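You operate a simulated robot arm through the tools that you are given. There is no shell and no other tool. Be economical: measure what you need, move in short steps, check, and stop when the job is done.

You run a simulated two-armed robot. Do the job below in one go: nothing can be reset, and whatever is moved stays where it is left.

Task
Hold the gauge block, couple the steel hose end, open the air and set 3 bar.
Fine: regulator fully down before the valve opens; shut the valve at the end.

It is judged by the outcome, as a careful person would: the job done as asked, and still so three seconds after it is handed in. It fails if anything else is knocked over, pushed out of place, dropped, spilled or broken.

Robot
Two 7-joint arms with two-finger parallel grippers on one trunk, on a base that drives. Base frame: it is fixed to the floor where the robot stands at the start and does not move with it; the origin is under the middle of the robot, x ahead of it, y to its left, z up. Readings come in m, degrees, newtons and seconds.
The left shoulder is at the start at [0.11, 0.169, 1.451], the right one opposite. With the tool pointing down near the work surface each hand reaches from about 0.4 to 0.72 m from the robot's upright axis, wherever it stands, measured 20 degrees to its own side. Places, roughly: black regulator knob [0.8, 0, 0.7]; blue-handled air valve [0.8, -0.2, 0.7]; nipple of the gauge block [1, -0.4, 0.9]; steel hose end of the side table [1, -0.5, 0.75]. Payload 1.57 kg a hand.
The TCP of each hand is the grasp point between the finger pads, 0.03 m short of the fingertips. In the tool frame z runs along the fingers and y along their closing line. Largest opening 0.08 m; finger width 0.017, thickness 0.012; the body of the gripper, 0.04 by 0.082 m, starts 0.08 m behind the TCP.
Orientation is that of the tool frame in the base frame, as a unit quaternion [w, x, y, z]. With the fingers straight down and closing along the base's y, the tool's x points along the base's -x, its y along +y and its z along -z.

Tools
- The arms move only by the tool move_arm. It takes "left_increments", "right_increments" or both (then of equal length, played together; a hand with none holds still); each is a list of rows, each a list of 7 numbers: the turn, a rotation vector about the base's x, y, z in rad, then the shift along the base's x, y, z in m, then the gripper command, from -1 (shut) to 1 (fully open), values between in proportion. In form: [[wx, wy, wz, tx, ty, tz, gripper], ...]. A call has 1 to 20 rows; each row shifts and turns the commanded pose from where the row before left it. Rows are played at 5 a second. More than 0.05 m and 8.6 degrees between two rows, or a gripper value outside its range, and nothing of the call is played. Where a pose cannot be reached the arm comes as near as it can. A force on the tool above 50 N (or 10 N above the force at the start of the call, whichever is more), or a blocked arm, ends the call early, and 0.2 s more pass. Each finger travels about 0.072 m/s and halts on what it meets, pressing with about 38 N; the grip force reading is that of the motor and also rises with nothing between the fingers. The clock runs only during rows and for 0.2 s after the last one: add rows that do not move to give the fingers time. The reply holds the time, the measured pose of the TCP, the force on the tool along the base axes, the opening and the grip force, in the units named above and with some noise, with the torque about the TCP (base axes, N m) and any sound that the robot's microphone picked up, and new pictures: "show" is both (left out), scene, wrist or none (wrist: the cameras of the hands that moved).
- Cameras (640 x 400 px; columns grow to the right, rows downward): "scene" is now at [0.1498, -0.0386, 1.636]; the picture's right is [-0.47, -0.88, 0.00], its down [-0.65, 0.35, -0.68] and it looks along [0.60, -0.32, -0.74] (base axes); focal length 250 px, centre (320, 200). "left" rides on the left gripper at [0.072, 0.007, -0.122] in its tool frame; the picture's right is [-0.09, 1.00, 0.00], its down [-0.84, -0.08, -0.54] and it looks along [-0.54, -0.05, 0.84] (tool axes); focal length 238 px, centre (320, 200). "right" rides on the right gripper at [0.072, -0.007, -0.122] in its tool frame; the picture's right is [0.09, 1.00, 0.00], its down [-0.84, 0.08, -0.54] and it looks along [-0.54, 0.05, 0.84] (tool axes); focal length 238 px, centre (320, 200). There is no depth. A picture from a camera that has moved, and an enlarged one, comes with that camera's place and axes in the base frame and with its lens.
- raise_lower(by): slides the trunk up (or, below 0, down) by that many m; the arms and the scene camera ride with it, the base frame stays. It gives what a move gives, with no picture.
- drive_base(legs): drives the robot by 1 to 6 legs, each [ahead, left, turn to the left] in m, m and degrees, along the robot's own axes; the way and the turn of a leg run together, so that a leg with both is an arc; at most 1.5 m and 180 degrees a leg. The arms and the cameras ride along, it lands a little off, and it stops where it bumps. It gives what a move gives, and a new picture of the scene camera.
- turn_head(pan, tilt): turns the head with the scene camera to pan (to the left, within 86 degrees either way) and tilt (down, from -29 to 69), counted from straight ahead of the robot. It gives what a move gives, and a new picture of the scene camera.
- zoom(camera, box): a new picture of the part [left, top, right, bottom] of that camera's present view, enlarged. No time passes.
- close_job(): hands the job in; it is judged then, once.

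Go step by step. Nothing tells you exact positions but the pictures and the camera data: compare them with the known pose of the tool, close in by small moves and look again before you grip or let go. The budget is 120 turns and 260 pictures, counting those below and the enlarged ones. Unless the task says otherwise, let go and move clear before handing in.

The tools are called as name(argument=value, ...) on one line, values as JSON. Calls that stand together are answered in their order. move_arm: Moves the arms, as the interface text tells. Its arguments: {"type":"object","properties":{"left_increments":{"type":"array"},"right_increments":{"type":"array"},"show":{"type":"string","enum":["both","scene","wrist","none"]}},"required":[]} The other tools are called the same way: raise_lower (by) slides the trunk up or down; drive_base (legs) drives the base; turn_head (pan, tilt) turns the head that bears the scene camera; zoom (camera, box) takes an enlarged picture of a part of a camera's view; close_job () hands the job in.

At the start:

```text
t: 0.0
left_ee_pos: [0.7107, 0.0617, 1.1762]
left_tcp_rot: [0.001, 0.0, 1.0, 0.0]
left_wrist_force: [0.3, 0.1, 0.0]
left_torque: [0.02, 0.01, 0.02]
left_finger_gap: 0.0798
left_grip_force: 0.1
right_ee_pos: [0.5559, -0.4882, 1.1932]
right_tcp_rot: [0.0, 0.0, 1.0, 0.0]
right_wrist_force: [-0.2, 0.2, -0.1]
right_torque: [0.0, 0.02, -0.03]
right_finger_gap: 0.0799
right_grip_force: 0.0
trunk travel left (down, up): [-0.765, 0.125]
robot x, y, heading: [0.0014, 0.0022, -0.1]
head pan, tilt: [-28.3, 47.4]
```

scene: 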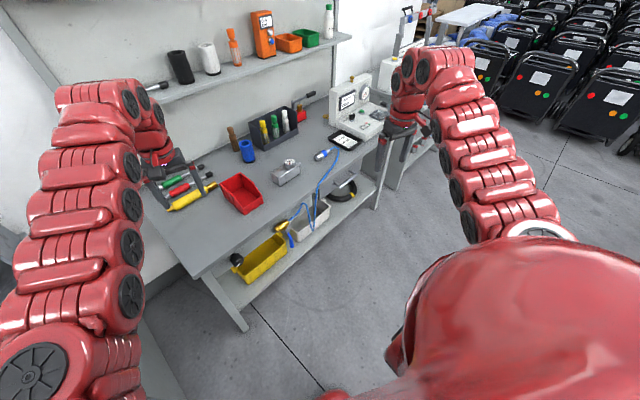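
right: 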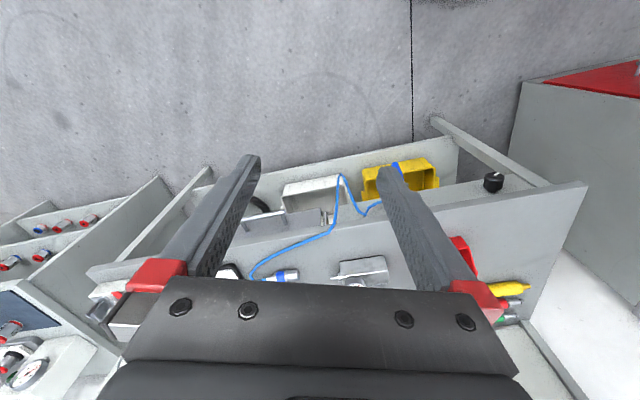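
left: 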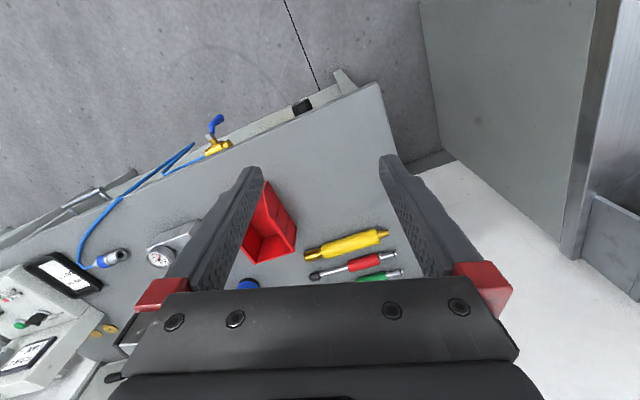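

I see a bench with a small block carrying a gauge, a blue hose with a coupling, and a panel at the far right. I'll zoom in to identify the parts before moving.

zoom(camera="scene", box=[220, 130, 400, 250])

zoom(camera="scene", box=[300, 40, 460, 150])

zoom(camera="right", box=[0, 150, 320, 390])

zoom(camera="left", box=[0, 100, 320, 390])

```text
3.33 times, centred on (310, 190) of scene
camera zoom: at [0.1498, -0.0386, 1.636], right [-0.47, -0.88, 0.0], down [-0.65, 0.35, -0.68], along [0.6, -0.32, -0.74], focal length 834 px, centre (353, 233)
```

zoom: 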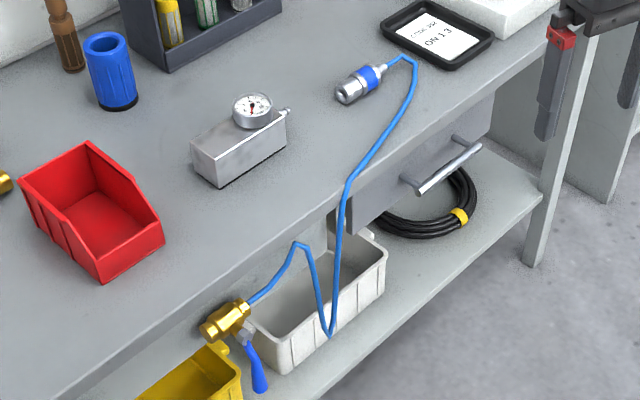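

```text
3.64 times, centred on (380, 95) of scene
camera zoom: at [0.1498, -0.0386, 1.636], right [-0.47, -0.88, 0.0], down [-0.65, 0.35, -0.68], along [0.6, -0.32, -0.74], focal length 910 px, centre (102, 582)
```

zoom: 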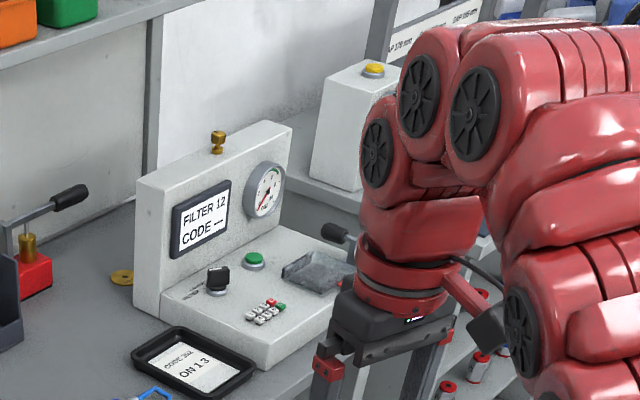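

```text
1.67 times, centred on (160, 270) of right
camera zoom: at [0.4841, -0.4948, 1.3143], right [-0.09, 1.0, 0.0], down [0.84, 0.08, 0.54], along [0.54, 0.05, -0.84], focal length 397 px, centre (587, 83)
```

zoom: 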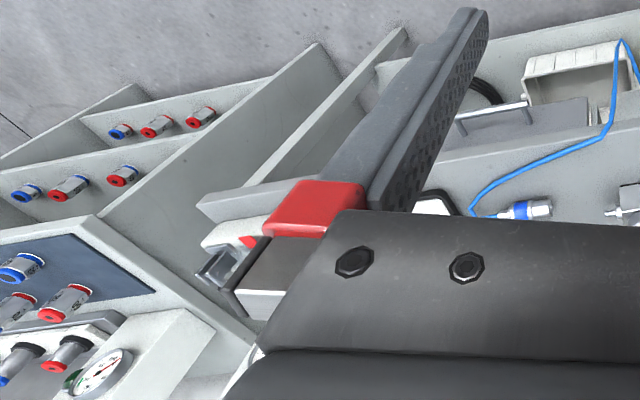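

```text
1.38 times, centred on (160, 245) of left
camera zoom: at [0.6363, 0.0684, 1.2992], right [0.09, 1.0, 0.0], down [0.84, -0.08, 0.54], along [0.54, -0.05, -0.84], focal length 329 px, centre (541, 138)
```

zoom: 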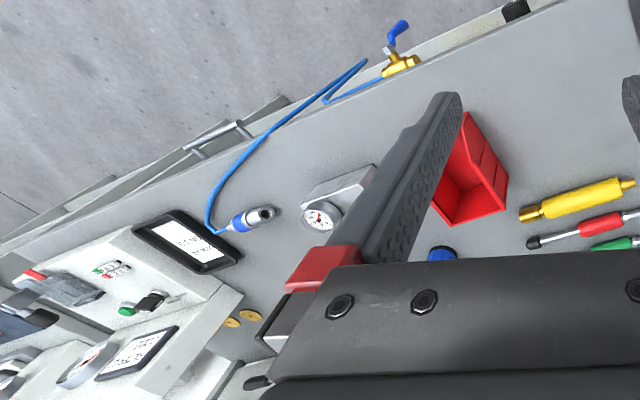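

The bench front edge seems to run about 13° off square, with the knob and valve under its edge and the gauge block and hose end on top. I'll draw both hands in first, then square up to the bench.

move_arm(left_increments=[[0, 0, 0, -0.04, 0.02, 0, 1], [0, 0, 0, -0.04, 0.02, 0, 1], [0, 0, 0, -0.04, 0.02, 0, 1], [0, 0, 0, -0.04, 0.02, 0, 1], [0, 0, 0, -0.04, 0.02, 0, 1]], right_increments=[[0, 0, 0, -0.01, 0.04, 0, 1], [0, 0, 0, -0.01, 0.04, 0, 1], [0, 0, 0, -0.01, 0.04, 0, 1], [0, 0, 0, -0.01, 0.04, 0, 1], [0, 0, 0, -0.01, 0.04, 0, 1]], show="none")

drive_base(legs=[[0, 0, 12.7], [0, -0.45, 0]])

turn_head(pan=0, tilt=45)

```text
t: 1.2
left_ee_pos: [0.6223, 0.1595, 1.1798]
left_tcp_rot: [-0.001, 0.0, 1.0, -0.002]
left_wrist_force: [0.3, -0.5, 0.4]
left_torque: [-0.03, 0.02, -0.02]
left_finger_gap: 0.08
left_grip_force: 0.0
left hand out of reach, approached as far as the arm can: row 3, 4, 5
right_ee_pos: [0.5972, -0.3237, 1.1849]
right_tcp_rot: [0.0, 0.001, 1.0, -0.001]
right_wrist_force: [-0.1, 0.1, -1.3]
right_torque: [0.03, -0.02, 0.0]
right_finger_gap: 0.08
right_grip_force: 0.0
right hand out of reach, approached as far as the arm can: row 2, 3, 4, 5
trunk travel left (down, up): [-0.765, 0.125]
robot x, y, heading: [0.0011, 0.0008, -0.0]
head pan, tilt: [-28.3, 47.4]
```

```text
t: 4.8
left_ee_pos: [0.6728, -0.1606, 1.1799]
left_tcp_rot: [0.0, -0.111, 0.994, -0.001]
left_wrist_force: [-0.4, -0.2, -0.9]
left_torque: [0.0, -0.02, 0.04]
left_finger_gap: 0.0802
left_grip_force: 0.0
right_ee_pos: [0.7554, -0.6367, 1.1845]
right_tcp_rot: [0.001, -0.11, 0.994, -0.001]
right_wrist_force: [-0.3, 0.0, -0.5]
right_torque: [-0.01, 0.03, 0.0]
right_finger_gap: 0.0801
right_grip_force: 0.1
trunk travel left (down, up): [-0.765, 0.125]
robot x, y, heading: [0.1007, -0.4495, 12.7]
head pan, tilt: [-28.3, 47.4]
camera scene: at [0.2539, -0.4532, 1.636], right [-0.27, -0.96, 0.0], down [-0.71, 0.2, -0.68], along [0.65, -0.18, -0.74], focal length 250 px, centre (320, 200)
```

scene: 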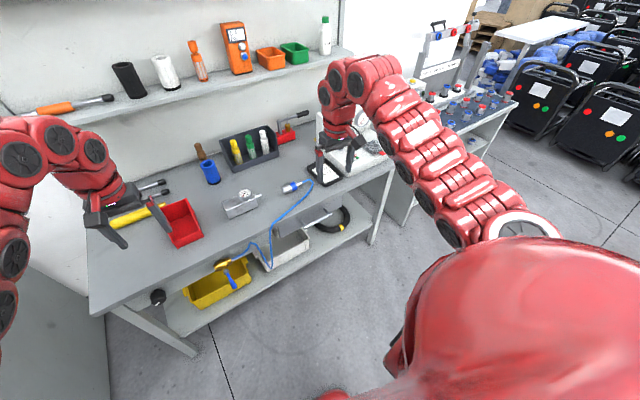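

```text
t: 5.7
left_ee_pos: [0.673, -0.1592, 1.1811]
left_tcp_rot: [-0.001, -0.11, 0.994, 0.0]
left_wrist_force: [-0.4, -0.5, 0.9]
left_torque: [0.0, -0.03, 0.02]
left_finger_gap: 0.0801
left_grip_force: 0.0
right_ee_pos: [0.7539, -0.6382, 1.1843]
right_tcp_rot: [0.0, -0.11, 0.994, 0.0]
right_wrist_force: [-0.4, -0.2, -0.5]
right_torque: [0.02, -0.01, -0.03]
right_finger_gap: 0.0801
right_grip_force: 0.1
trunk travel left (down, up): [-0.765, 0.125]
robot x, y, heading: [0.0995, -0.4484, 12.5]
head pan, tilt: [0.0, 45.0]
camera scene: at [0.257, -0.4143, 1.6394], right [0.22, -0.98, 0.0], down [-0.69, -0.15, -0.71], along [0.69, 0.15, -0.71], focal length 250 px, centre (320, 200)
```

scene: 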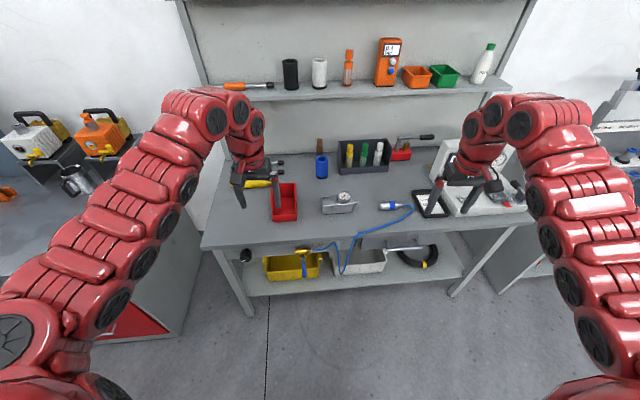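

The view is now nearly square. I'll zoom in to triangulate the block, hose end, valve and knob against the earlier view.

zoom(camera="scene", box=[300, 160, 460, 260])

zoom(camera="scene", box=[200, 200, 360, 300])

zoom(camera="left", box=[0, 0, 640, 400])

zoom(camera="right", box=[0, 0, 640, 400])

```text
4.00 times, centred on (380, 210) of scene
camera zoom: at [0.257, -0.4143, 1.6394], right [0.22, -0.98, 0.0], down [-0.69, -0.15, -0.71], along [0.69, 0.15, -0.71], focal length 1001 px, centre (80, 160)
```

zoom: 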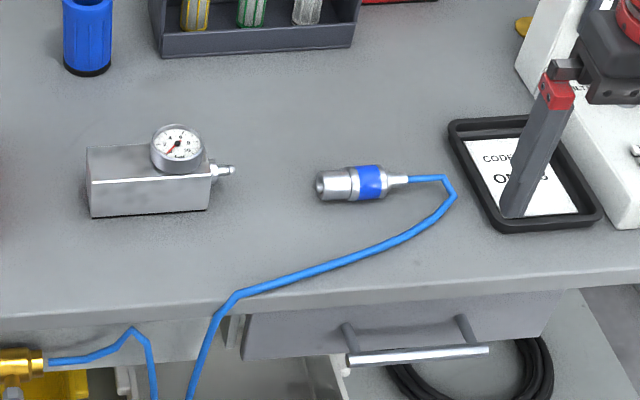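

```text
4.00 times, centred on (280, 250) of scene
camera zoom: at [0.257, -0.4143, 1.6394], right [0.22, -0.98, 0.0], down [-0.69, -0.15, -0.71], along [0.69, 0.15, -0.71], focal length 1001 px, centre (480, 0)
```

zoom: 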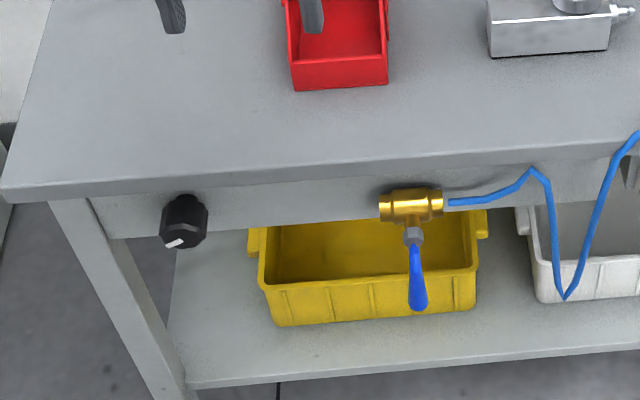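

```text
1.00 times, centred on (320, 200) of left (not enlarged: the box is as wide or as high as the picture)
camera zoom: at [0.6011, -0.1687, 1.3048], right [-0.13, 0.99, 0.0], down [0.83, 0.11, 0.54], along [0.54, 0.07, -0.84], focal length 238 px, centre (320, 200)
```

zoom: 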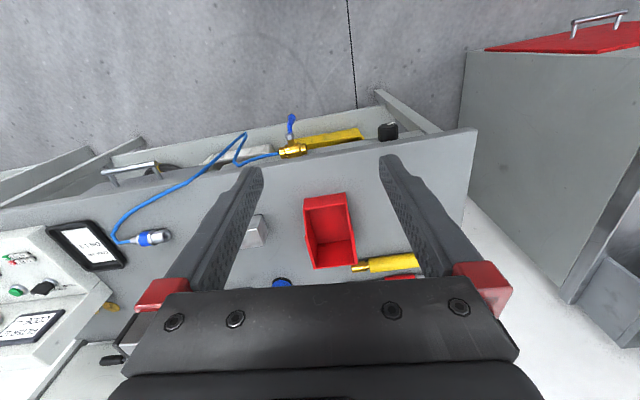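

```text
1.00 times, centred on (320, 200) of right (not enlarged: the box is as wide or as high as the picture)
camera zoom: at [0.6862, -0.6581, 1.3074], right [-0.31, 0.95, 0.0], down [0.8, 0.26, 0.54], along [0.52, 0.17, -0.84], focal length 238 px, centre (320, 200)
```

zoom: 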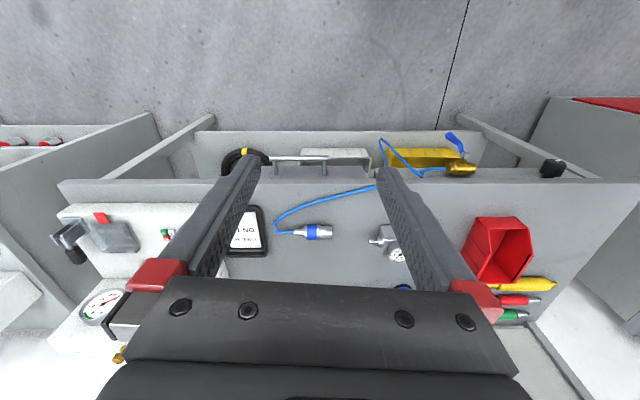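

Triangulated: nipple about [1.02, -0.41, 0.88], hose end about [1.02, -0.556, 0.895], knob [0.754, 0.013, 0.727] and valve handle [0.785, -0.23, 0.66]. The bench yaw is about 18°. I'll raise the trunk for clearance and move up in front of the block and hose.

raise_lower(by=0.1)

drive_base(legs=[[0, 0, 5.5], [0, -0.25, 0], [0.15, 0, 0]])

```text
t: 7.0
left_ee_pos: [0.6736, -0.1607, 1.2815]
left_tcp_rot: [-0.001, -0.11, 0.994, 0.0]
left_wrist_force: [-0.1, 0.0, 0.1]
left_torque: [0.01, -0.02, 0.01]
left_finger_gap: 0.0801
left_grip_force: 0.1
right_ee_pos: [0.7546, -0.6352, 1.285]
right_tcp_rot: [0.0, -0.109, 0.994, 0.0]
right_wrist_force: [0.0, 0.8, -0.5]
right_torque: [0.04, -0.01, 0.0]
right_finger_gap: 0.08
right_grip_force: 0.0
trunk travel left (down, up): [-0.865, 0.025]
robot x, y, heading: [0.0972, -0.4505, 12.4]
head pan, tilt: [0.0, 45.0]
```

```text
t: 10.3
left_ee_pos: [0.861, -0.2968, 1.2826]
left_tcp_rot: [0.0, -0.159, 0.987, 0.0]
left_wrist_force: [-1.3, 0.4, 0.1]
left_torque: [0.01, -0.05, -0.02]
left_finger_gap: 0.0802
left_grip_force: 0.0
right_ee_pos: [0.9881, -0.7627, 1.285]
right_tcp_rot: [0.0, -0.157, 0.988, 0.0]
right_wrist_force: [0.0, 0.4, -1.4]
right_torque: [0.02, -0.04, -0.04]
right_finger_gap: 0.0799
right_grip_force: 0.0
trunk travel left (down, up): [-0.865, 0.025]
robot x, y, heading: [0.3206, -0.6371, 18.2]
head pan, tilt: [0.0, 45.0]
camera scene: at [0.4698, -0.5908, 1.7398], right [0.31, -0.95, 0.0], down [-0.67, -0.22, -0.71], along [0.67, 0.22, -0.71], focal length 250 px, centre (320, 200)
```

scene: 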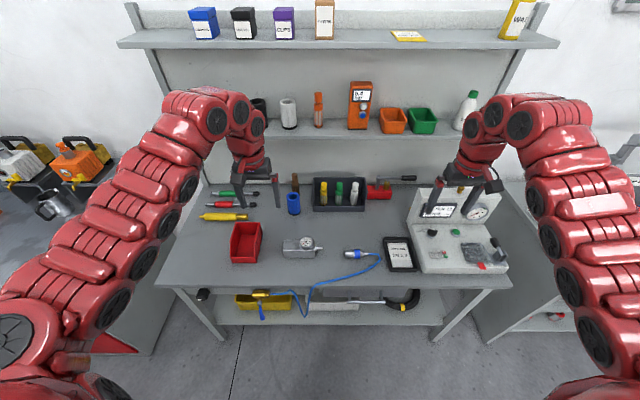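

The bench now lies square ahead. I'll drive 0.13 m closer and tilt the head down.

drive_base(legs=[[0.13, 0, 0]])

turn_head(pan=0, tilt=55)

zoom(camera="scene", box=[240, 150, 400, 250])

```text
t: 11.6
left_ee_pos: [0.9813, -0.2583, 1.2821]
left_tcp_rot: [0.0, -0.158, 0.987, -0.001]
left_wrist_force: [0.3, -0.1, 0.1]
left_torque: [-0.02, -0.02, -0.01]
left_finger_gap: 0.0803
left_grip_force: 0.1
right_ee_pos: [1.109, -0.723, 1.2864]
right_tcp_rot: [0.0, -0.158, 0.988, -0.001]
right_wrist_force: [-0.6, 0.2, -0.2]
right_torque: [-0.03, 0.01, -0.01]
right_finger_gap: 0.0801
right_grip_force: 0.0
trunk travel left (down, up): [-0.865, 0.025]
robot x, y, heading: [0.4441, -0.6013, 18.2]
head pan, tilt: [0.0, 45.0]
camera scene: at [0.5915, -0.5508, 1.7397], right [0.31, -0.95, 0.0], down [-0.67, -0.22, -0.71], along [0.67, 0.22, -0.71], focal length 250 px, centre (320, 200)
```

scene: 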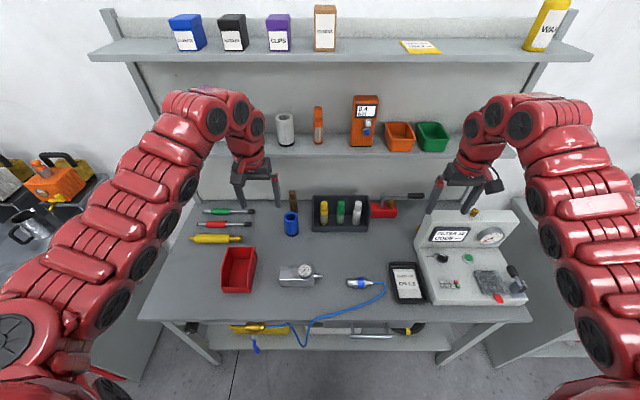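

```text
t: 12.3
left_ee_pos: [0.9847, -0.2569, 1.2805]
left_tcp_rot: [-0.001, -0.159, 0.987, -0.001]
left_wrist_force: [0.2, -1.0, 0.0]
left_torque: [0.0, 0.01, -0.01]
left_finger_gap: 0.08
left_grip_force: 0.0
right_ee_pos: [1.1111, -0.7238, 1.2844]
right_tcp_rot: [0.0, -0.158, 0.987, 0.0]
right_wrist_force: [0.2, 1.1, -0.9]
right_torque: [0.05, 0.01, -0.01]
right_finger_gap: 0.0799
right_grip_force: 0.0
trunk travel left (down, up): [-0.865, 0.025]
robot x, y, heading: [0.4393, -0.6014, 18.2]
head pan, tilt: [0.0, 55.0]
camera scene: at [0.5865, -0.5526, 1.7258], right [0.31, -0.95, 0.0], down [-0.78, -0.26, -0.57], along [0.54, 0.18, -0.82], focal length 250 px, centre (320, 200)
```

scene: 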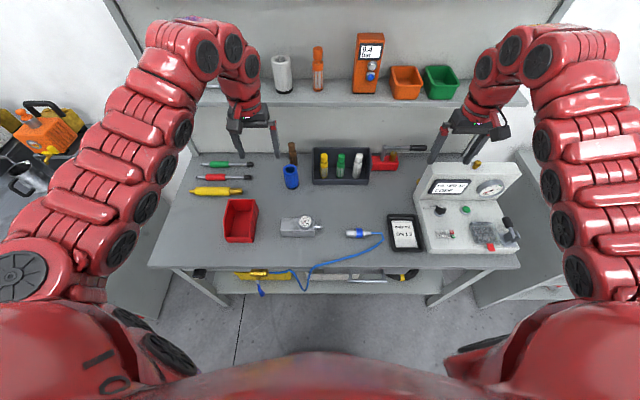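

```text
4.00 times, centred on (320, 200) of scene
camera zoom: at [0.5865, -0.5526, 1.7258], right [0.31, -0.95, 0.0], down [-0.78, -0.26, -0.57], along [0.54, 0.18, -0.82], focal length 1001 px, centre (320, 200)
```

zoom: 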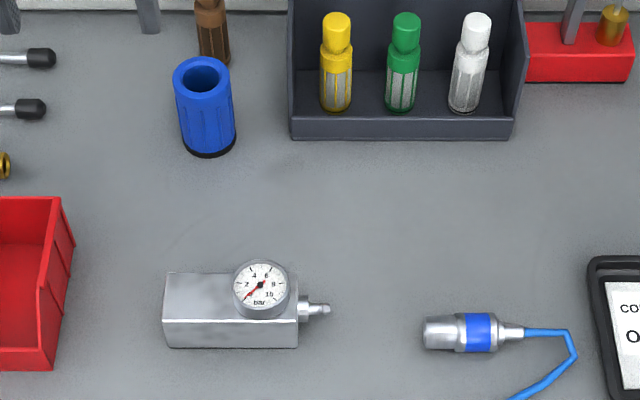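

The gauge block and hose end are clear: block about 0.13 m long with the gauge at its right end and the nipple pointing right toward the hose end. I'll turn both hands 90° to close across the bench depth and lower them above their targets.

move_arm(left_increments=[[0, 0, -0.1428, -0.0008, -0.0043, -0.015, 1], [0, 0, -0.1428, -0.0008, -0.0043, -0.015, 1], [0, 0, -0.1428, -0.0008, -0.0043, -0.015, 1], [0, 0, -0.1428, -0.0008, -0.0043, -0.015, 1], [0, 0, -0.1428, -0.0008, -0.0043, -0.02, 1], [0, 0, -0.1428, -0.0008, -0.0043, -0.02, 1], [0, 0, -0.1428, -0.0008, -0.0043, -0.02, 1], [0, 0, -0.1428, -0.0008, -0.0043, -0.02, 1], [0, 0, -0.1428, -0.0008, -0.0043, -0.02, 1], [0, 0, -0.1428, -0.0008, -0.0043, -0.02, 1], [0, 0, -0.1428, -0.0008, -0.0043, -0.02, 1]], right_increments=[[0, 0, 0.1428, -0.0074, 0.015, -0.015, 1], [0, 0, 0.1428, -0.0074, 0.015, -0.015, 1], [0, 0, 0.1428, -0.0074, 0.015, -0.015, 1], [0, 0, 0.1428, -0.0074, 0.015, -0.015, 1], [0, 0, 0.1428, -0.0074, 0.015, -0.02, 1], [0, 0, 0.1428, -0.0074, 0.015, -0.02, 1], [0, 0, 0.1428, -0.0074, 0.015, -0.02, 1], [0, 0, 0.1428, -0.0074, 0.015, -0.02, 1], [0, 0, 0.1428, -0.0074, 0.015, -0.02, 1], [0, 0, 0.1428, -0.0074, 0.015, -0.02, 1], [0, 0, 0.1428, -0.0074, 0.015, -0.02, 1]])

```text
t: 14.7
left_ee_pos: [1.0081, -0.2164, 1.1607]
left_tcp_rot: [-0.006, 0.333, 0.943, 0.001]
left_wrist_force: [0.7, 0.1, -1.6]
left_torque: [-0.01, -0.01, 0.0]
left_finger_gap: 0.0798
left_grip_force: 0.1
left hand out of reach, approached as far as the arm can: row 1, 2, 3, 4, 5, 6, 7
right_ee_pos: [1.1566, -0.764, 1.1706]
right_tcp_rot: [0.006, -0.539, 0.842, 0.002]
right_wrist_force: [0.9, -0.1, 0.2]
right_torque: [-0.01, 0.01, -0.03]
right_finger_gap: 0.0797
right_grip_force: 0.0
right hand out of reach, approached as far as the arm can: row 1, 2, 3, 4, 6, 7, 8, 9, 10
trunk travel left (down, up): [-0.865, 0.025]
robot x, y, heading: [0.4441, -0.6022, 18.3]
head pan, tilt: [0.0, 55.0]
camera scene: at [0.5836, -0.5527, 1.7261], right [0.31, -0.95, 0.0], down [-0.78, -0.26, -0.57], along [0.55, 0.18, -0.82], focal length 250 px, centre (320, 200)
camera right: at [1.1316, -0.8334, 1.2924], right [-0.94, 0.33, 0.0], down [0.28, 0.79, 0.55], along [0.19, 0.52, -0.83], focal length 238 px, centre (320, 200)
camera left: at [0.9573, -0.1673, 1.2852], right [0.7, 0.72, 0.0], down [0.61, -0.59, 0.53], along [0.38, -0.37, -0.85], focal length 238 px, centre (320, 200)
```

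scene: 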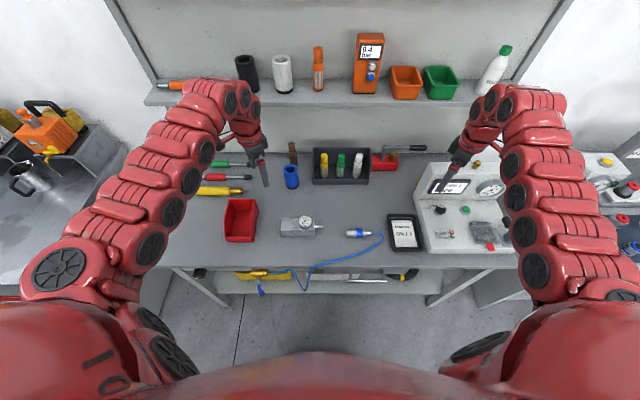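
right: 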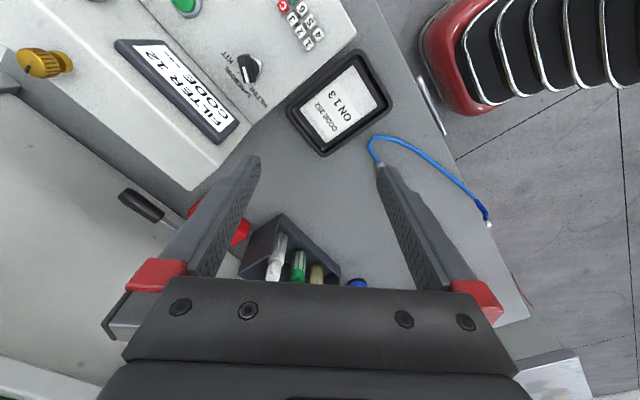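
left: 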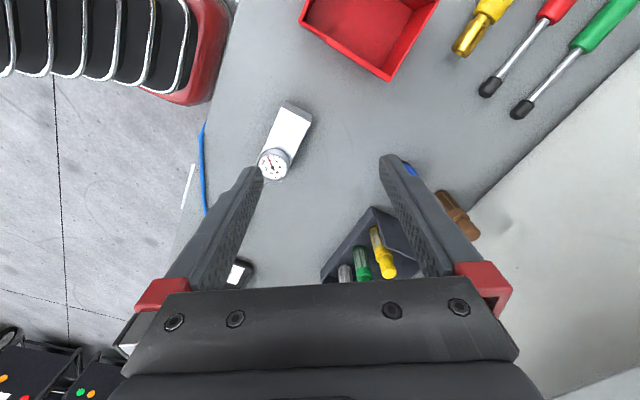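

The hands lag because they are still too high for close reach. I'll bring the right hand back left, away from the station panel, and finish the turns.

move_arm(left_increments=[[0, 0, -0.14, 0, -0.01, -0.02, 1], [0, 0, -0.14, 0, -0.01, -0.02, 1], [0, 0, -0.14, 0, -0.01, -0.02, 1], [0, 0, -0.14, 0, -0.01, -0.02, 1], [0, 0, -0.05, -0.005, -0.01, -0.01, 1], [0, 0, 0, -0.005, -0.01, -0.01, 1], [0, 0, 0, -0.005, -0.01, 0, 1]], right_increments=[[0, 0, 0.04, -0.01, 0.03, 0, 1], [0, 0, 0.08, -0.01, 0.03, 0, 1], [0, 0, 0.08, -0.02, 0.03, 0, 1], [0, 0, 0.08, -0.02, 0.03, -0.02, 1], [0, 0, 0.08, -0.02, 0.03, -0.03, 1], [0, 0, 0.08, -0.02, 0.03, -0.03, 1], [0, 0, 0.06, -0.02, 0.02, -0.03, 1]])

```text
t: 16.3
left_ee_pos: [0.9959, -0.2889, 1.061]
left_tcp_rot: [-0.008, 0.599, 0.801, 0.001]
left_wrist_force: [-0.2, -0.6, -0.6]
left_torque: [-0.02, 0.02, -0.01]
left_finger_gap: 0.0799
left_grip_force: 0.1
right_ee_pos: [1.0688, -0.6109, 1.0296]
right_tcp_rot: [-0.004, 0.73, -0.683, -0.003]
right_wrist_force: [0.3, 0.6, 0.9]
right_torque: [0.01, -0.02, 0.01]
right_finger_gap: 0.0801
right_grip_force: 0.0
right hand out of reach, approached as far as the arm can: row 3, 4, 5
trunk travel left (down, up): [-0.865, 0.025]
robot x, y, heading: [0.4374, -0.599, 17.9]
head pan, tilt: [0.0, 55.0]
camera scene: at [0.5853, -0.553, 1.726], right [0.31, -0.95, 0.0], down [-0.78, -0.26, -0.57], along [0.54, 0.18, -0.82], focal length 250 px, centre (320, 200)
camera right: at [1.0814, -0.6827, 1.152], right [-0.99, -0.16, 0.0], down [-0.13, 0.82, 0.55], along [-0.09, 0.54, -0.83], focal length 238 px, centre (320, 200)
camera left: at [0.9828, -0.2187, 1.1856], right [0.98, 0.19, -0.01], down [0.17, -0.83, 0.53], along [0.1, -0.52, -0.85], focal length 238 px, centre (320, 200)
```

scene: 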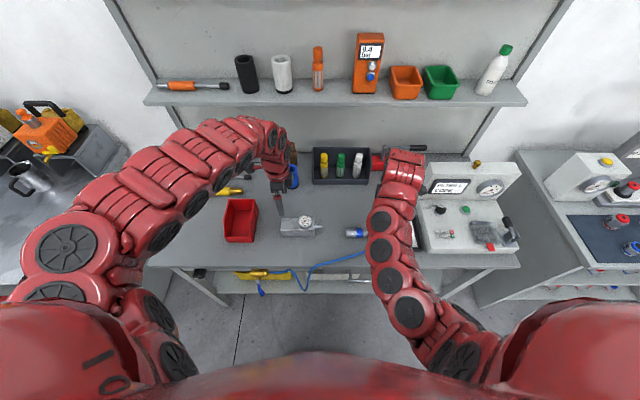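
right: 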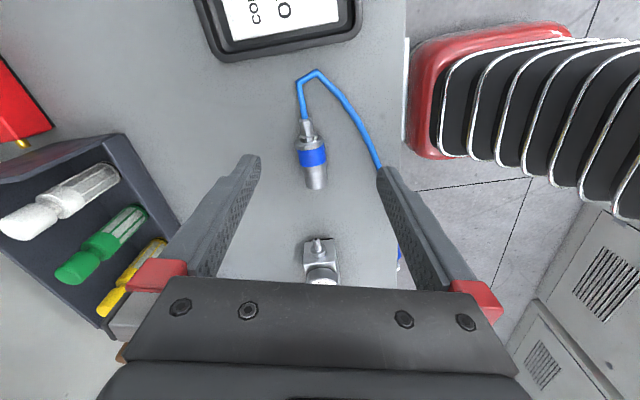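
left: 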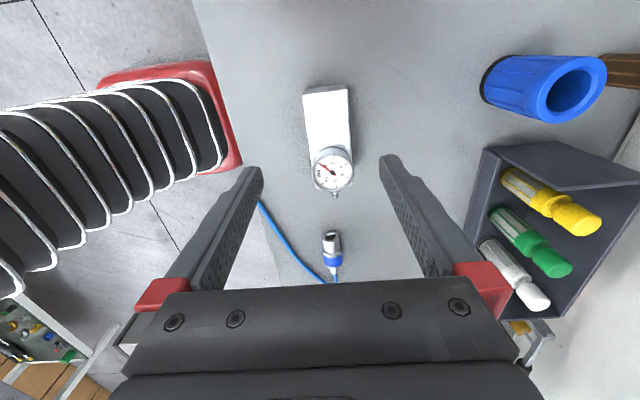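

Near-camera triangulation gives nipple tip ≈ [1.041, -0.409, 0.853], hose band ≈ [1.072, -0.559, 0.845], and bench top about 0.827. I'll lower the left hand over the block, keep the right hand high above the hose, and check.

move_arm(left_increments=[[0, 0, 0.014, 0.001, 0.001, -0.035, 1], [0, 0, 0.014, 0.001, 0.001, -0.035, 1], [0, 0, 0, 0.001, 0, -0.035, 1], [0, 0, 0, 0, 0, -0.03, 1]], right_increments=[[0, 0, 0.062, 0.001, 0.013, -0.02, 1], [0, 0, 0.062, 0.001, 0.013, -0.02, 1], [0, 0, 0.062, 0.001, 0.013, -0.02, 1], [0, 0, 0.062, 0, 0.013, -0.02, 1]])

zoom(camera="scene", box=[240, 150, 400, 250])

```text
t: 17.3
left_ee_pos: [0.998, -0.2855, 0.9252]
left_tcp_rot: [-0.008, 0.588, 0.809, 0.002]
left_wrist_force: [0.5, 0.0, -0.9]
left_torque: [-0.01, 0.0, -0.02]
left_finger_gap: 0.0802
left_grip_force: 0.1
right_ee_pos: [1.074, -0.5562, 0.9517]
right_tcp_rot: [-0.004, 0.809, -0.588, -0.005]
right_wrist_force: [-0.2, -0.5, -0.3]
right_torque: [-0.03, 0.03, 0.0]
right_finger_gap: 0.08
right_grip_force: 0.2
trunk travel left (down, up): [-0.865, 0.025]
robot x, y, heading: [0.4398, -0.6009, 18.1]
head pan, tilt: [0.0, 55.0]
camera scene: at [0.5868, -0.5526, 1.7258], right [0.31, -0.95, 0.0], down [-0.78, -0.26, -0.57], along [0.54, 0.18, -0.82], focal length 250 px, centre (320, 200)
camera right: at [1.1036, -0.6236, 1.0739], right [-0.92, -0.4, 0.0], down [-0.33, 0.77, 0.55], along [-0.22, 0.51, -0.83], focal length 238 px, centre (320, 200)
camera left: at [0.9827, -0.2158, 1.049], right [0.98, 0.22, -0.01], down [0.19, -0.83, 0.53], along [0.11, -0.52, -0.85], focal length 238 px, centre (320, 200)
```

scene: 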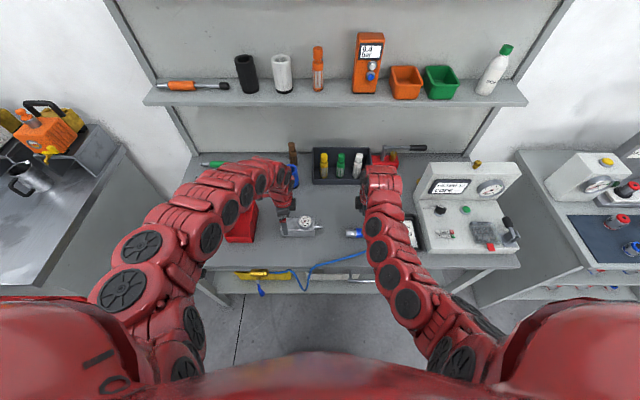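
right: 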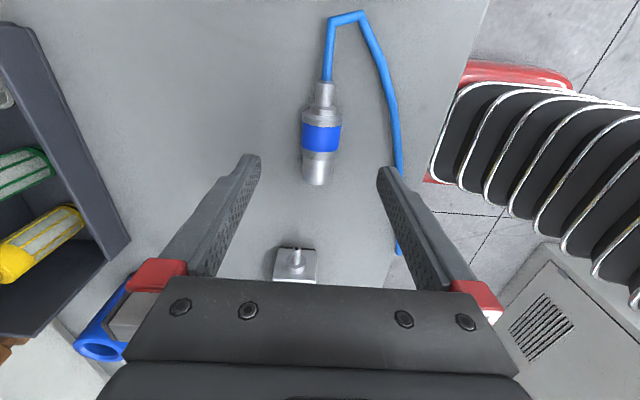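
left: 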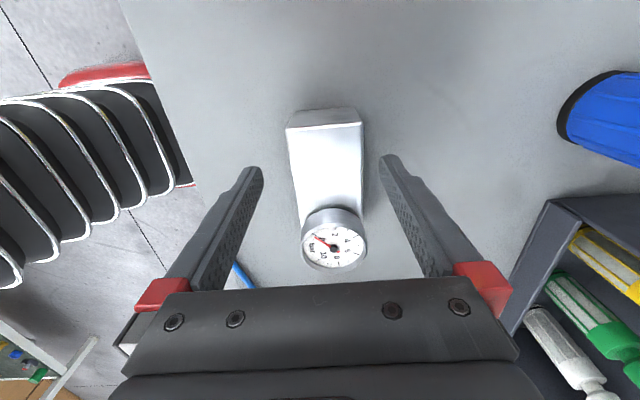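

```text
4.00 times, centred on (320, 200) of scene
camera zoom: at [0.5868, -0.5526, 1.7258], right [0.31, -0.95, 0.0], down [-0.78, -0.26, -0.57], along [0.54, 0.18, -0.82], focal length 1001 px, centre (320, 200)
```

zoom: 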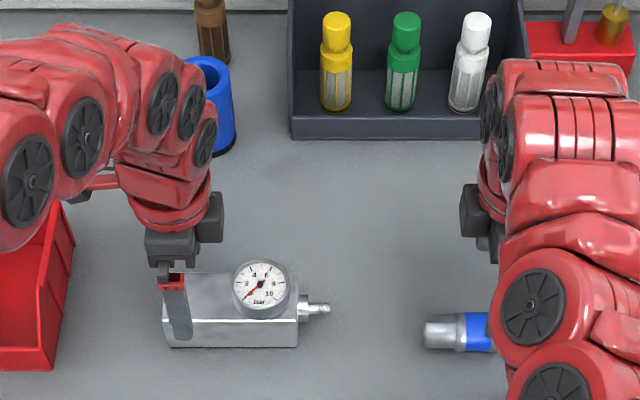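

Both hands line up well with their targets. I'll lower the left hand around the block and grip it where it stands, while the right hand lowers to just above the hose end.

move_arm(left_increments=[[0, 0, 0, 0.002, 0.0006, -0.02, 1], [0, 0, 0, 0.002, 0.0006, -0.02, 1], [0, 0, 0, 0, 0, -0.012, 1], [0, 0, 0, 0, 0, 0, 1], [0, 0, 0, 0, 0, 0, 0.4], [0, 0, 0, 0, 0, 0, 0.3], [0, 0, 0, 0, 0, 0, 0.2]], right_increments=[[0, 0, 0, -0.0015, 0.0025, -0.02, 1], [0, 0, 0, -0.0015, 0.0025, -0.02, 1], [0, 0, 0, 0, 0, -0.02, 1], [0, 0, 0, 0, 0, 0, 1], [0, 0, 0, 0, 0, 0, 1], [0, 0, 0, 0, 0, 0, 1], [0, 0, 0, 0, 0, 0, 1]], show="wrist")

zoom(camera="scene", box=[240, 150, 400, 250])

```text
t: 18.9
left_ee_pos: [1.001, -0.2834, 0.8767]
left_tcp_rot: [-0.007, 0.588, 0.809, 0.003]
left_wrist_force: [3.6, 2.7, 1.9]
left_torque: [0.52, -0.34, 0.13]
left_finger_gap: 0.056
left_grip_force: 37.8
right_ee_pos: [1.0701, -0.5504, 0.8923]
right_tcp_rot: [-0.004, 0.809, -0.587, -0.005]
right_wrist_force: [-0.8, 0.0, -0.1]
right_torque: [0.0, 0.02, 0.0]
right_finger_gap: 0.08
right_grip_force: 0.1
trunk travel left (down, up): [-0.865, 0.025]
robot x, y, heading: [0.4404, -0.5977, 18.3]
head pan, tilt: [0.0, 55.0]
camera right: at [1.0984, -0.618, 1.0142], right [-0.92, -0.4, 0.0], down [-0.33, 0.77, 0.55], along [-0.22, 0.51, -0.83], focal length 238 px, centre (320, 200)
camera left: at [0.9856, -0.2145, 1.0003], right [0.98, 0.22, -0.01], down [0.19, -0.83, 0.53], along [0.11, -0.52, -0.85], focal length 238 px, centre (320, 200)
```

right: 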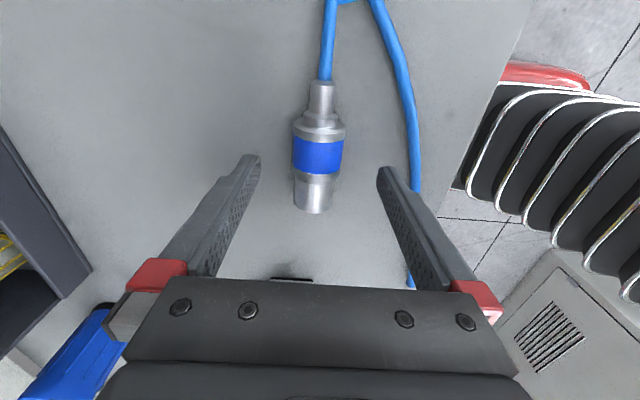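
left: 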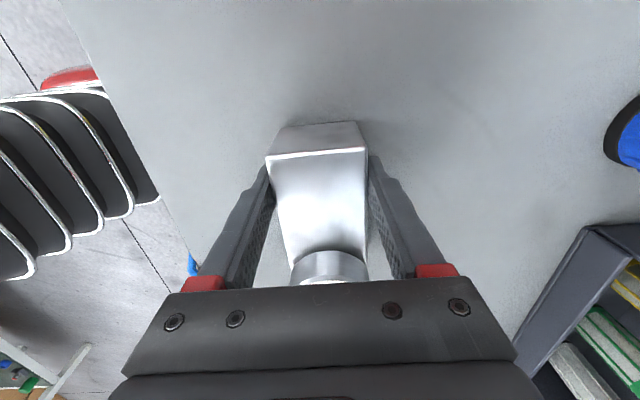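

```text
4.00 times, centred on (320, 200) of scene
camera zoom: at [0.5857, -0.5526, 1.7259], right [0.31, -0.95, 0.0], down [-0.78, -0.26, -0.57], along [0.54, 0.18, -0.82], focal length 1001 px, centre (320, 200)
```

zoom: 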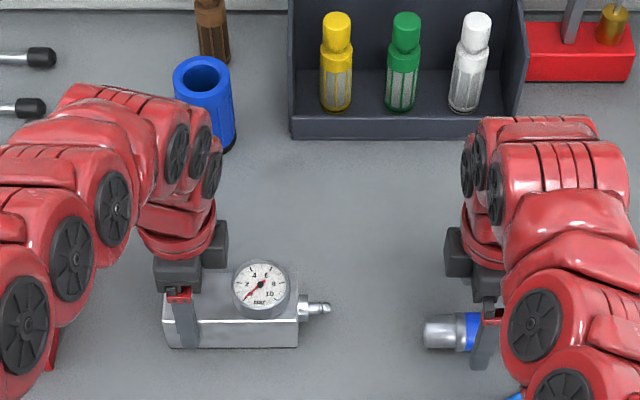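

The block is held (gap 0.056 m, full grip). Next I'll lower the right hand around the hose end's blue band and grip it.

move_arm(right_increments=[[0, 0, 0, 0, 0, -0.015, 1], [0, 0, 0, 0, 0, -0.012, 1], [0, 0, 0, 0, 0, 0, 1], [0, 0, 0, 0, 0, 0, 0], [0, 0, 0, 0, 0, 0, -0.5], [0, 0, 0, 0, 0, 0, -0.6], [0, 0, 0, 0, 0, 0, -0.6], [0, 0, 0, 0, 0, 0, -0.6]], show="wrist")

zoom(camera="scene", box=[240, 150, 400, 250])

zoom(camera="left", box=[160, 100, 480, 300])

```text
t: 20.7
left_ee_pos: [0.9999, -0.2833, 0.876]
left_tcp_rot: [-0.008, 0.589, 0.808, 0.001]
left_wrist_force: [3.4, 4.8, 6.8]
left_torque: [0.4, -0.6, 0.31]
left_finger_gap: 0.056
left_grip_force: 37.9
right_ee_pos: [1.0684, -0.5507, 0.8653]
right_tcp_rot: [-0.003, 0.809, -0.588, -0.005]
right_wrist_force: [0.5, 0.0, -0.5]
right_torque: [0.02, 0.01, 0.0]
right_finger_gap: 0.0377
right_grip_force: 29.6
trunk travel left (down, up): [-0.865, 0.025]
robot x, y, heading: [0.4445, -0.6, 18.2]
head pan, tilt: [0.0, 55.0]
camera right: at [1.0984, -0.618, 0.9871], right [-0.92, -0.4, 0.0], down [-0.33, 0.77, 0.55], along [-0.22, 0.51, -0.83], focal length 238 px, centre (320, 200)
```

right: 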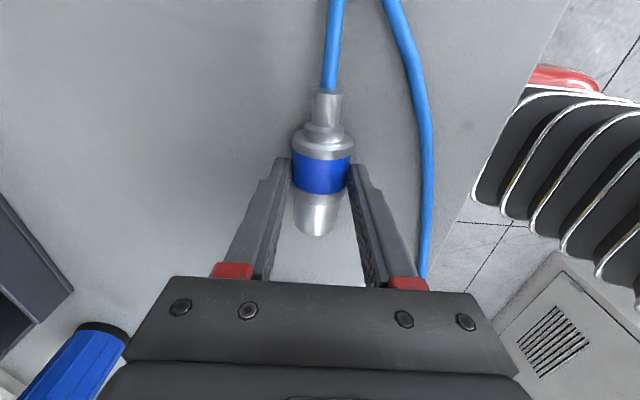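

```text
4.00 times, centred on (320, 200) of scene
camera zoom: at [0.5852, -0.5527, 1.7259], right [0.31, -0.95, 0.0], down [-0.78, -0.26, -0.57], along [0.54, 0.18, -0.82], focal length 1001 px, centre (320, 200)
```

zoom: 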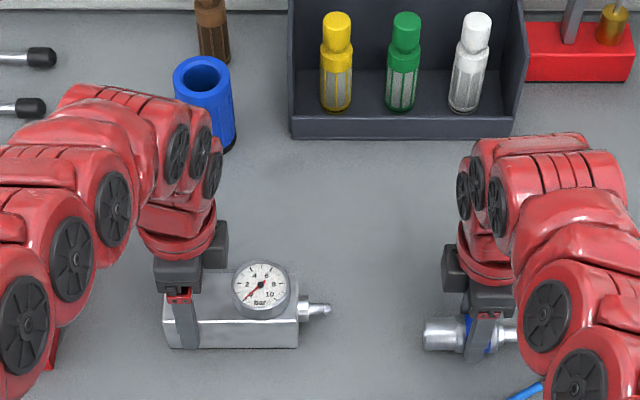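

```text
2.00 times, centred on (320, 200) of left
camera zoom: at [0.9851, -0.2148, 1.0003], right [0.98, 0.22, -0.01], down [0.19, -0.83, 0.53], along [0.11, -0.52, -0.85], focal length 477 px, centre (320, 200)
```

zoom: 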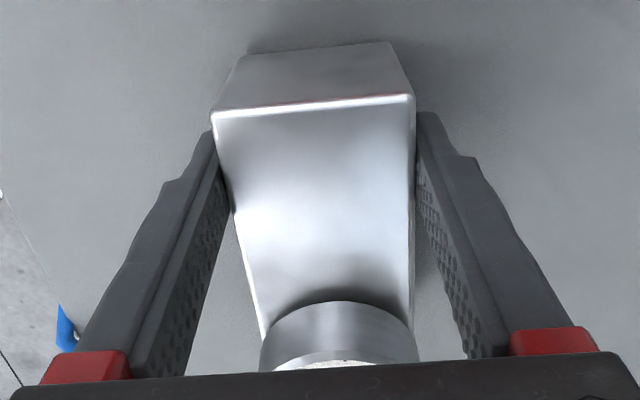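

The hose end is gripped (gap 0.038 m). I estimate the nipple axis about 11 mm higher and 18 mm further in, so I'll lift, shift into line, approach partway and check alignment.

move_arm(right_increments=[[0, 0, 0, 0, 0, 0.011, -0.8], [0, 0, 0, 0.0083, 0.0027, 0, -0.8], [0, 0, 0, 0.0084, 0.0028, 0, -0.8], [0, 0, 0, -0.0078, 0.0238, 0, -0.8], [0, 0, 0, -0.0077, 0.0237, 0, -0.8], [0, 0, 0, 0, 0, 0, -0.8]], show="wrist")

zoom(camera="scene", box=[280, 180, 380, 243])

zoom(camera="right", box=[220, 150, 420, 275])

```text
t: 22.1
left_ee_pos: [1.0008, -0.2845, 0.8755]
left_tcp_rot: [-0.007, 0.588, 0.809, 0.002]
left_wrist_force: [1.1, 4.7, 8.0]
left_torque: [0.1, -0.56, 0.15]
left_finger_gap: 0.0558
left_grip_force: 37.7
right_ee_pos: [1.0688, -0.4962, 0.878]
right_tcp_rot: [-0.004, 0.809, -0.588, -0.004]
right_wrist_force: [-0.6, 0.7, -3.3]
right_torque: [-0.01, -0.03, 0.03]
right_finger_gap: 0.0374
right_grip_force: 30.0
trunk travel left (down, up): [-0.865, 0.025]
robot x, y, heading: [0.4424, -0.6023, 18.4]
head pan, tilt: [0.0, 55.0]
camera right: at [1.0993, -0.5652, 0.9996], right [-0.92, -0.39, 0.0], down [-0.33, 0.77, 0.55], along [-0.22, 0.51, -0.83], focal length 238 px, centre (320, 200)
```

right: 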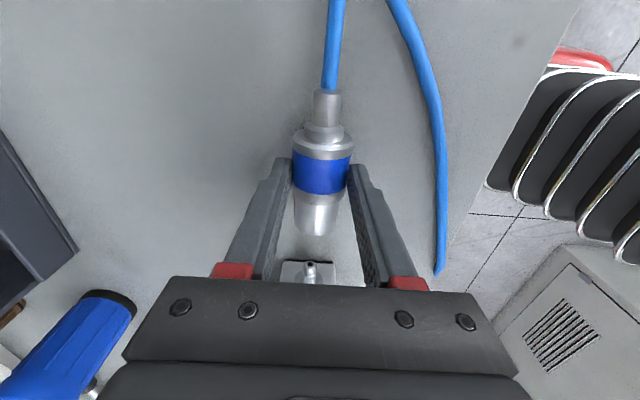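

```text
6.35 times, centred on (330, 212) of scene
camera zoom: at [0.5847, -0.553, 1.726], right [0.31, -0.95, 0.0], down [-0.78, -0.26, -0.57], along [0.55, 0.18, -0.82], focal length 1588 px, centre (256, 127)
```

zoom: 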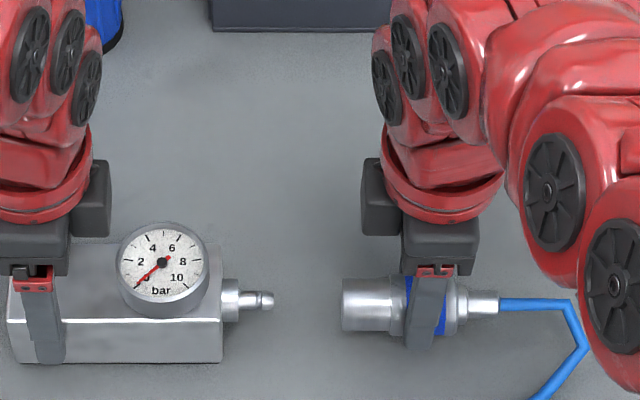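

```text
3.20 times, centred on (320, 212) of right
camera zoom: at [1.0993, -0.5652, 0.9996], right [-0.92, -0.39, 0.0], down [-0.33, 0.77, 0.55], along [-0.22, 0.51, -0.83], focal length 763 px, centre (320, 160)
```

zoom: 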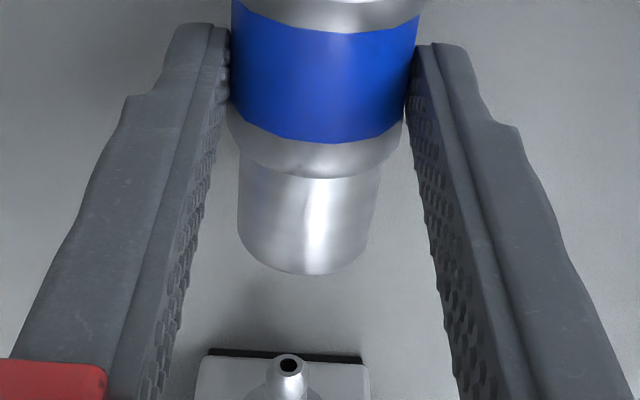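

Alignment is nearly there: the nipple is about 2 mm further in and 1 mm higher. I'll correct that and approach to just before contact.

move_arm(right_increments=[[0, 0, 0, 0.0019, 0.0006, 0.001, -0.8], [0, 0, 0, -0.0059, 0.018, 0, -0.8], [0, 0, 0, -0.005, 0.0152, 0, -0.8], [0, 0, 0, 0, 0, 0, -0.8]], show="none")

zoom(camera="scene", box=[280, 180, 380, 243])

zoom(camera="right", box=[220, 150, 420, 275])

```text
t: 23.1
left_ee_pos: [0.9992, -0.2834, 0.8753]
left_tcp_rot: [-0.006, 0.588, 0.809, 0.002]
left_wrist_force: [0.3, 3.1, 7.2]
left_torque: [0.08, -0.38, -0.01]
left_finger_gap: 0.056
left_grip_force: 37.4
right_ee_pos: [1.0616, -0.463, 0.8783]
right_tcp_rot: [-0.004, 0.809, -0.587, -0.005]
right_wrist_force: [0.4, 0.3, -2.9]
right_torque: [-0.01, -0.02, -0.01]
right_finger_gap: 0.0376
right_grip_force: 29.5
trunk travel left (down, up): [-0.865, 0.025]
robot x, y, heading: [0.44, -0.6011, 18.2]
head pan, tilt: [0.0, 55.0]
```

```text
6.35 times, centred on (330, 212) of scene
camera zoom: at [0.5845, -0.5529, 1.726], right [0.31, -0.95, 0.0], down [-0.78, -0.26, -0.57], along [0.55, 0.18, -0.82], focal length 1588 px, centre (256, 127)
```

zoom: 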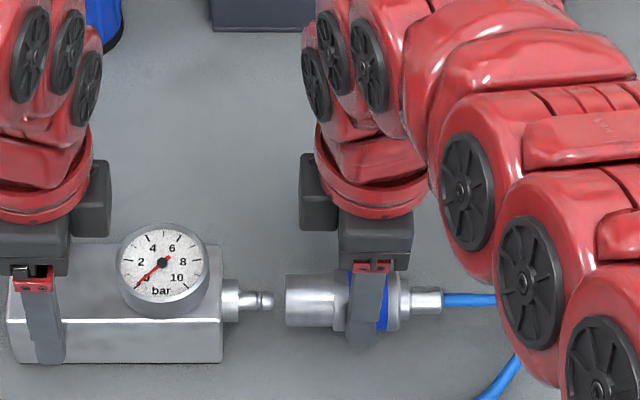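

```text
3.20 times, centred on (320, 212) of right
camera zoom: at [1.0911, -0.5307, 0.9999], right [-0.92, -0.4, 0.0], down [-0.33, 0.77, 0.55], along [-0.22, 0.51, -0.83], focal length 763 px, centre (320, 160)
```

zoom: 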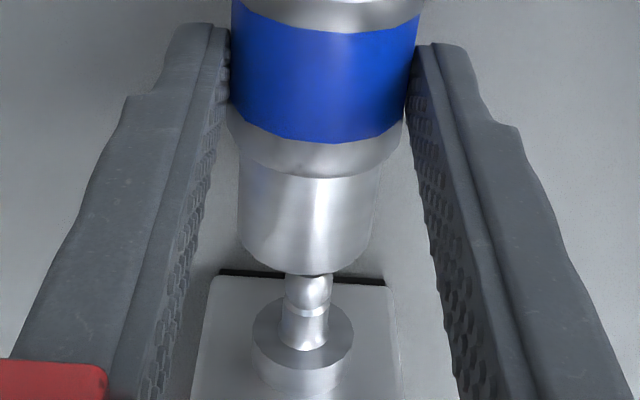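

Alignment is within about 1 mm. I'll push on along the nipple axis in small steps and listen for a click.

move_arm(right_increments=[[0, 0, 0, -0.0022, 0.0045, 0.0005, -0.8], [0, 0, 0, -0.00155, 0.00475, 0, -0.8], [0, 0, 0, -0.00155, 0.00475, 0, -0.8], [0, 0, 0, -0.00155, 0.00475, 0, -0.8], [0, 0, 0, -0.00155, 0.00475, 0, -0.8], [0, 0, 0, 0, 0, 0, -0.8]], show="none")

zoom(camera="scene", box=[280, 180, 380, 243])

zoom(camera="right", box=[220, 150, 420, 275])

```text
t: 24.5
left_ee_pos: [1.0, -0.2868, 0.8755]
left_tcp_rot: [-0.006, 0.588, 0.809, 0.002]
left_wrist_force: [4.8, -2.0, -0.5]
left_torque: [-0.26, -0.46, 0.46]
left_finger_gap: 0.056
left_grip_force: 38.2
right_ee_pos: [1.052, -0.4366, 0.8789]
right_tcp_rot: [-0.004, 0.81, -0.587, -0.006]
right_wrist_force: [-8.9, 7.4, 2.6]
right_torque: [0.72, 0.34, 0.33]
right_finger_gap: 0.0372
right_grip_force: 29.7
trunk travel left (down, up): [-0.865, 0.025]
robot x, y, heading: [0.4442, -0.6023, 18.4]
head pan, tilt: [0.0, 55.0]
```

```text
6.35 times, centred on (330, 212) of scene
camera zoom: at [0.5843, -0.553, 1.726], right [0.31, -0.95, 0.0], down [-0.78, -0.26, -0.57], along [0.55, 0.18, -0.82], focal length 1588 px, centre (256, 127)
```

zoom: 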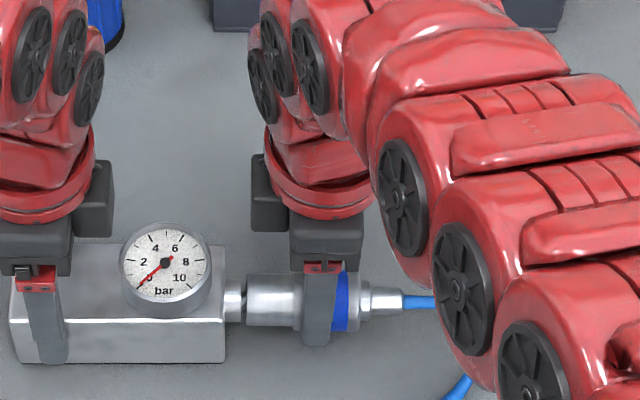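

```text
3.20 times, centred on (320, 212) of right
camera zoom: at [1.0818, -0.5048, 1.0002], right [-0.92, -0.4, 0.0], down [-0.33, 0.76, 0.56], along [-0.22, 0.51, -0.83], focal length 763 px, centre (320, 160)
```

zoom: 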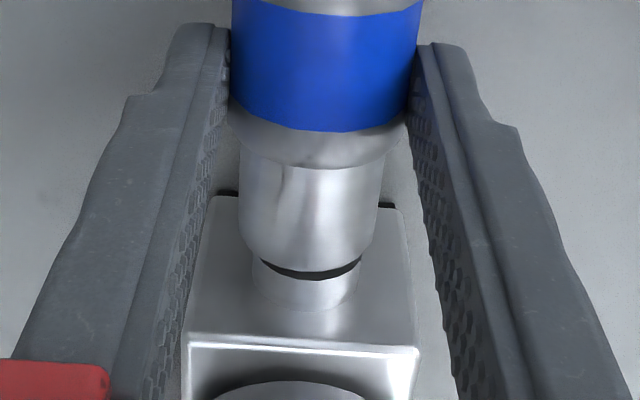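

The hose end is over the nipple and starting to meet resistance, with no click yet. I'll keep pushing in small steps.

move_arm(right_increments=[[0, 0, 0, -0.0005, 0.003, 0, -0.8], [0, 0, 0, -0.0009, 0.0028, 0, -0.8], [0, 0, 0, -0.0009, 0.0028, 0, -0.8], [0, 0, 0, 0, 0, 0, -0.8]], show="none")

zoom(camera="scene", box=[280, 180, 380, 243])

```text
t: 25.5
left_ee_pos: [1.0012, -0.2857, 0.8755]
left_tcp_rot: [-0.007, 0.588, 0.809, 0.003]
left_wrist_force: [5.0, -5.9, 2.3]
left_torque: [-1.02, -0.56, 0.41]
left_finger_gap: 0.0559
left_grip_force: 38.3
right_ee_pos: [1.0502, -0.4323, 0.8782]
right_tcp_rot: [-0.003, 0.809, -0.588, -0.005]
right_wrist_force: [-8.0, 1.5, -4.2]
right_torque: [0.04, 0.34, 0.17]
right_finger_gap: 0.0374
right_grip_force: 30.3
trunk travel left (down, up): [-0.865, 0.025]
robot x, y, heading: [0.4405, -0.6017, 18.0]
head pan, tilt: [0.0, 55.0]
```

```text
6.35 times, centred on (330, 212) of scene
camera zoom: at [0.5848, -0.5538, 1.726], right [0.31, -0.95, 0.0], down [-0.78, -0.25, -0.57], along [0.55, 0.18, -0.82], focal length 1588 px, centre (256, 127)
```

zoom: 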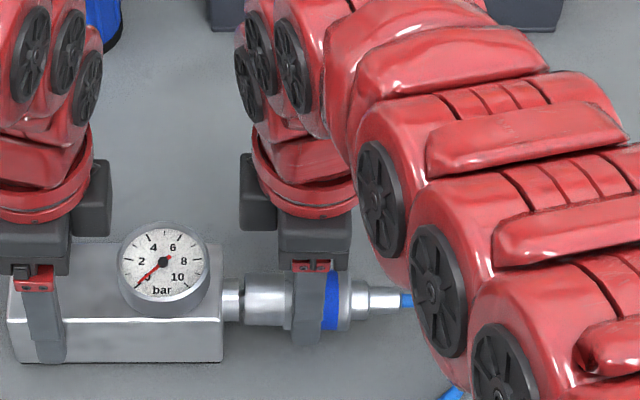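

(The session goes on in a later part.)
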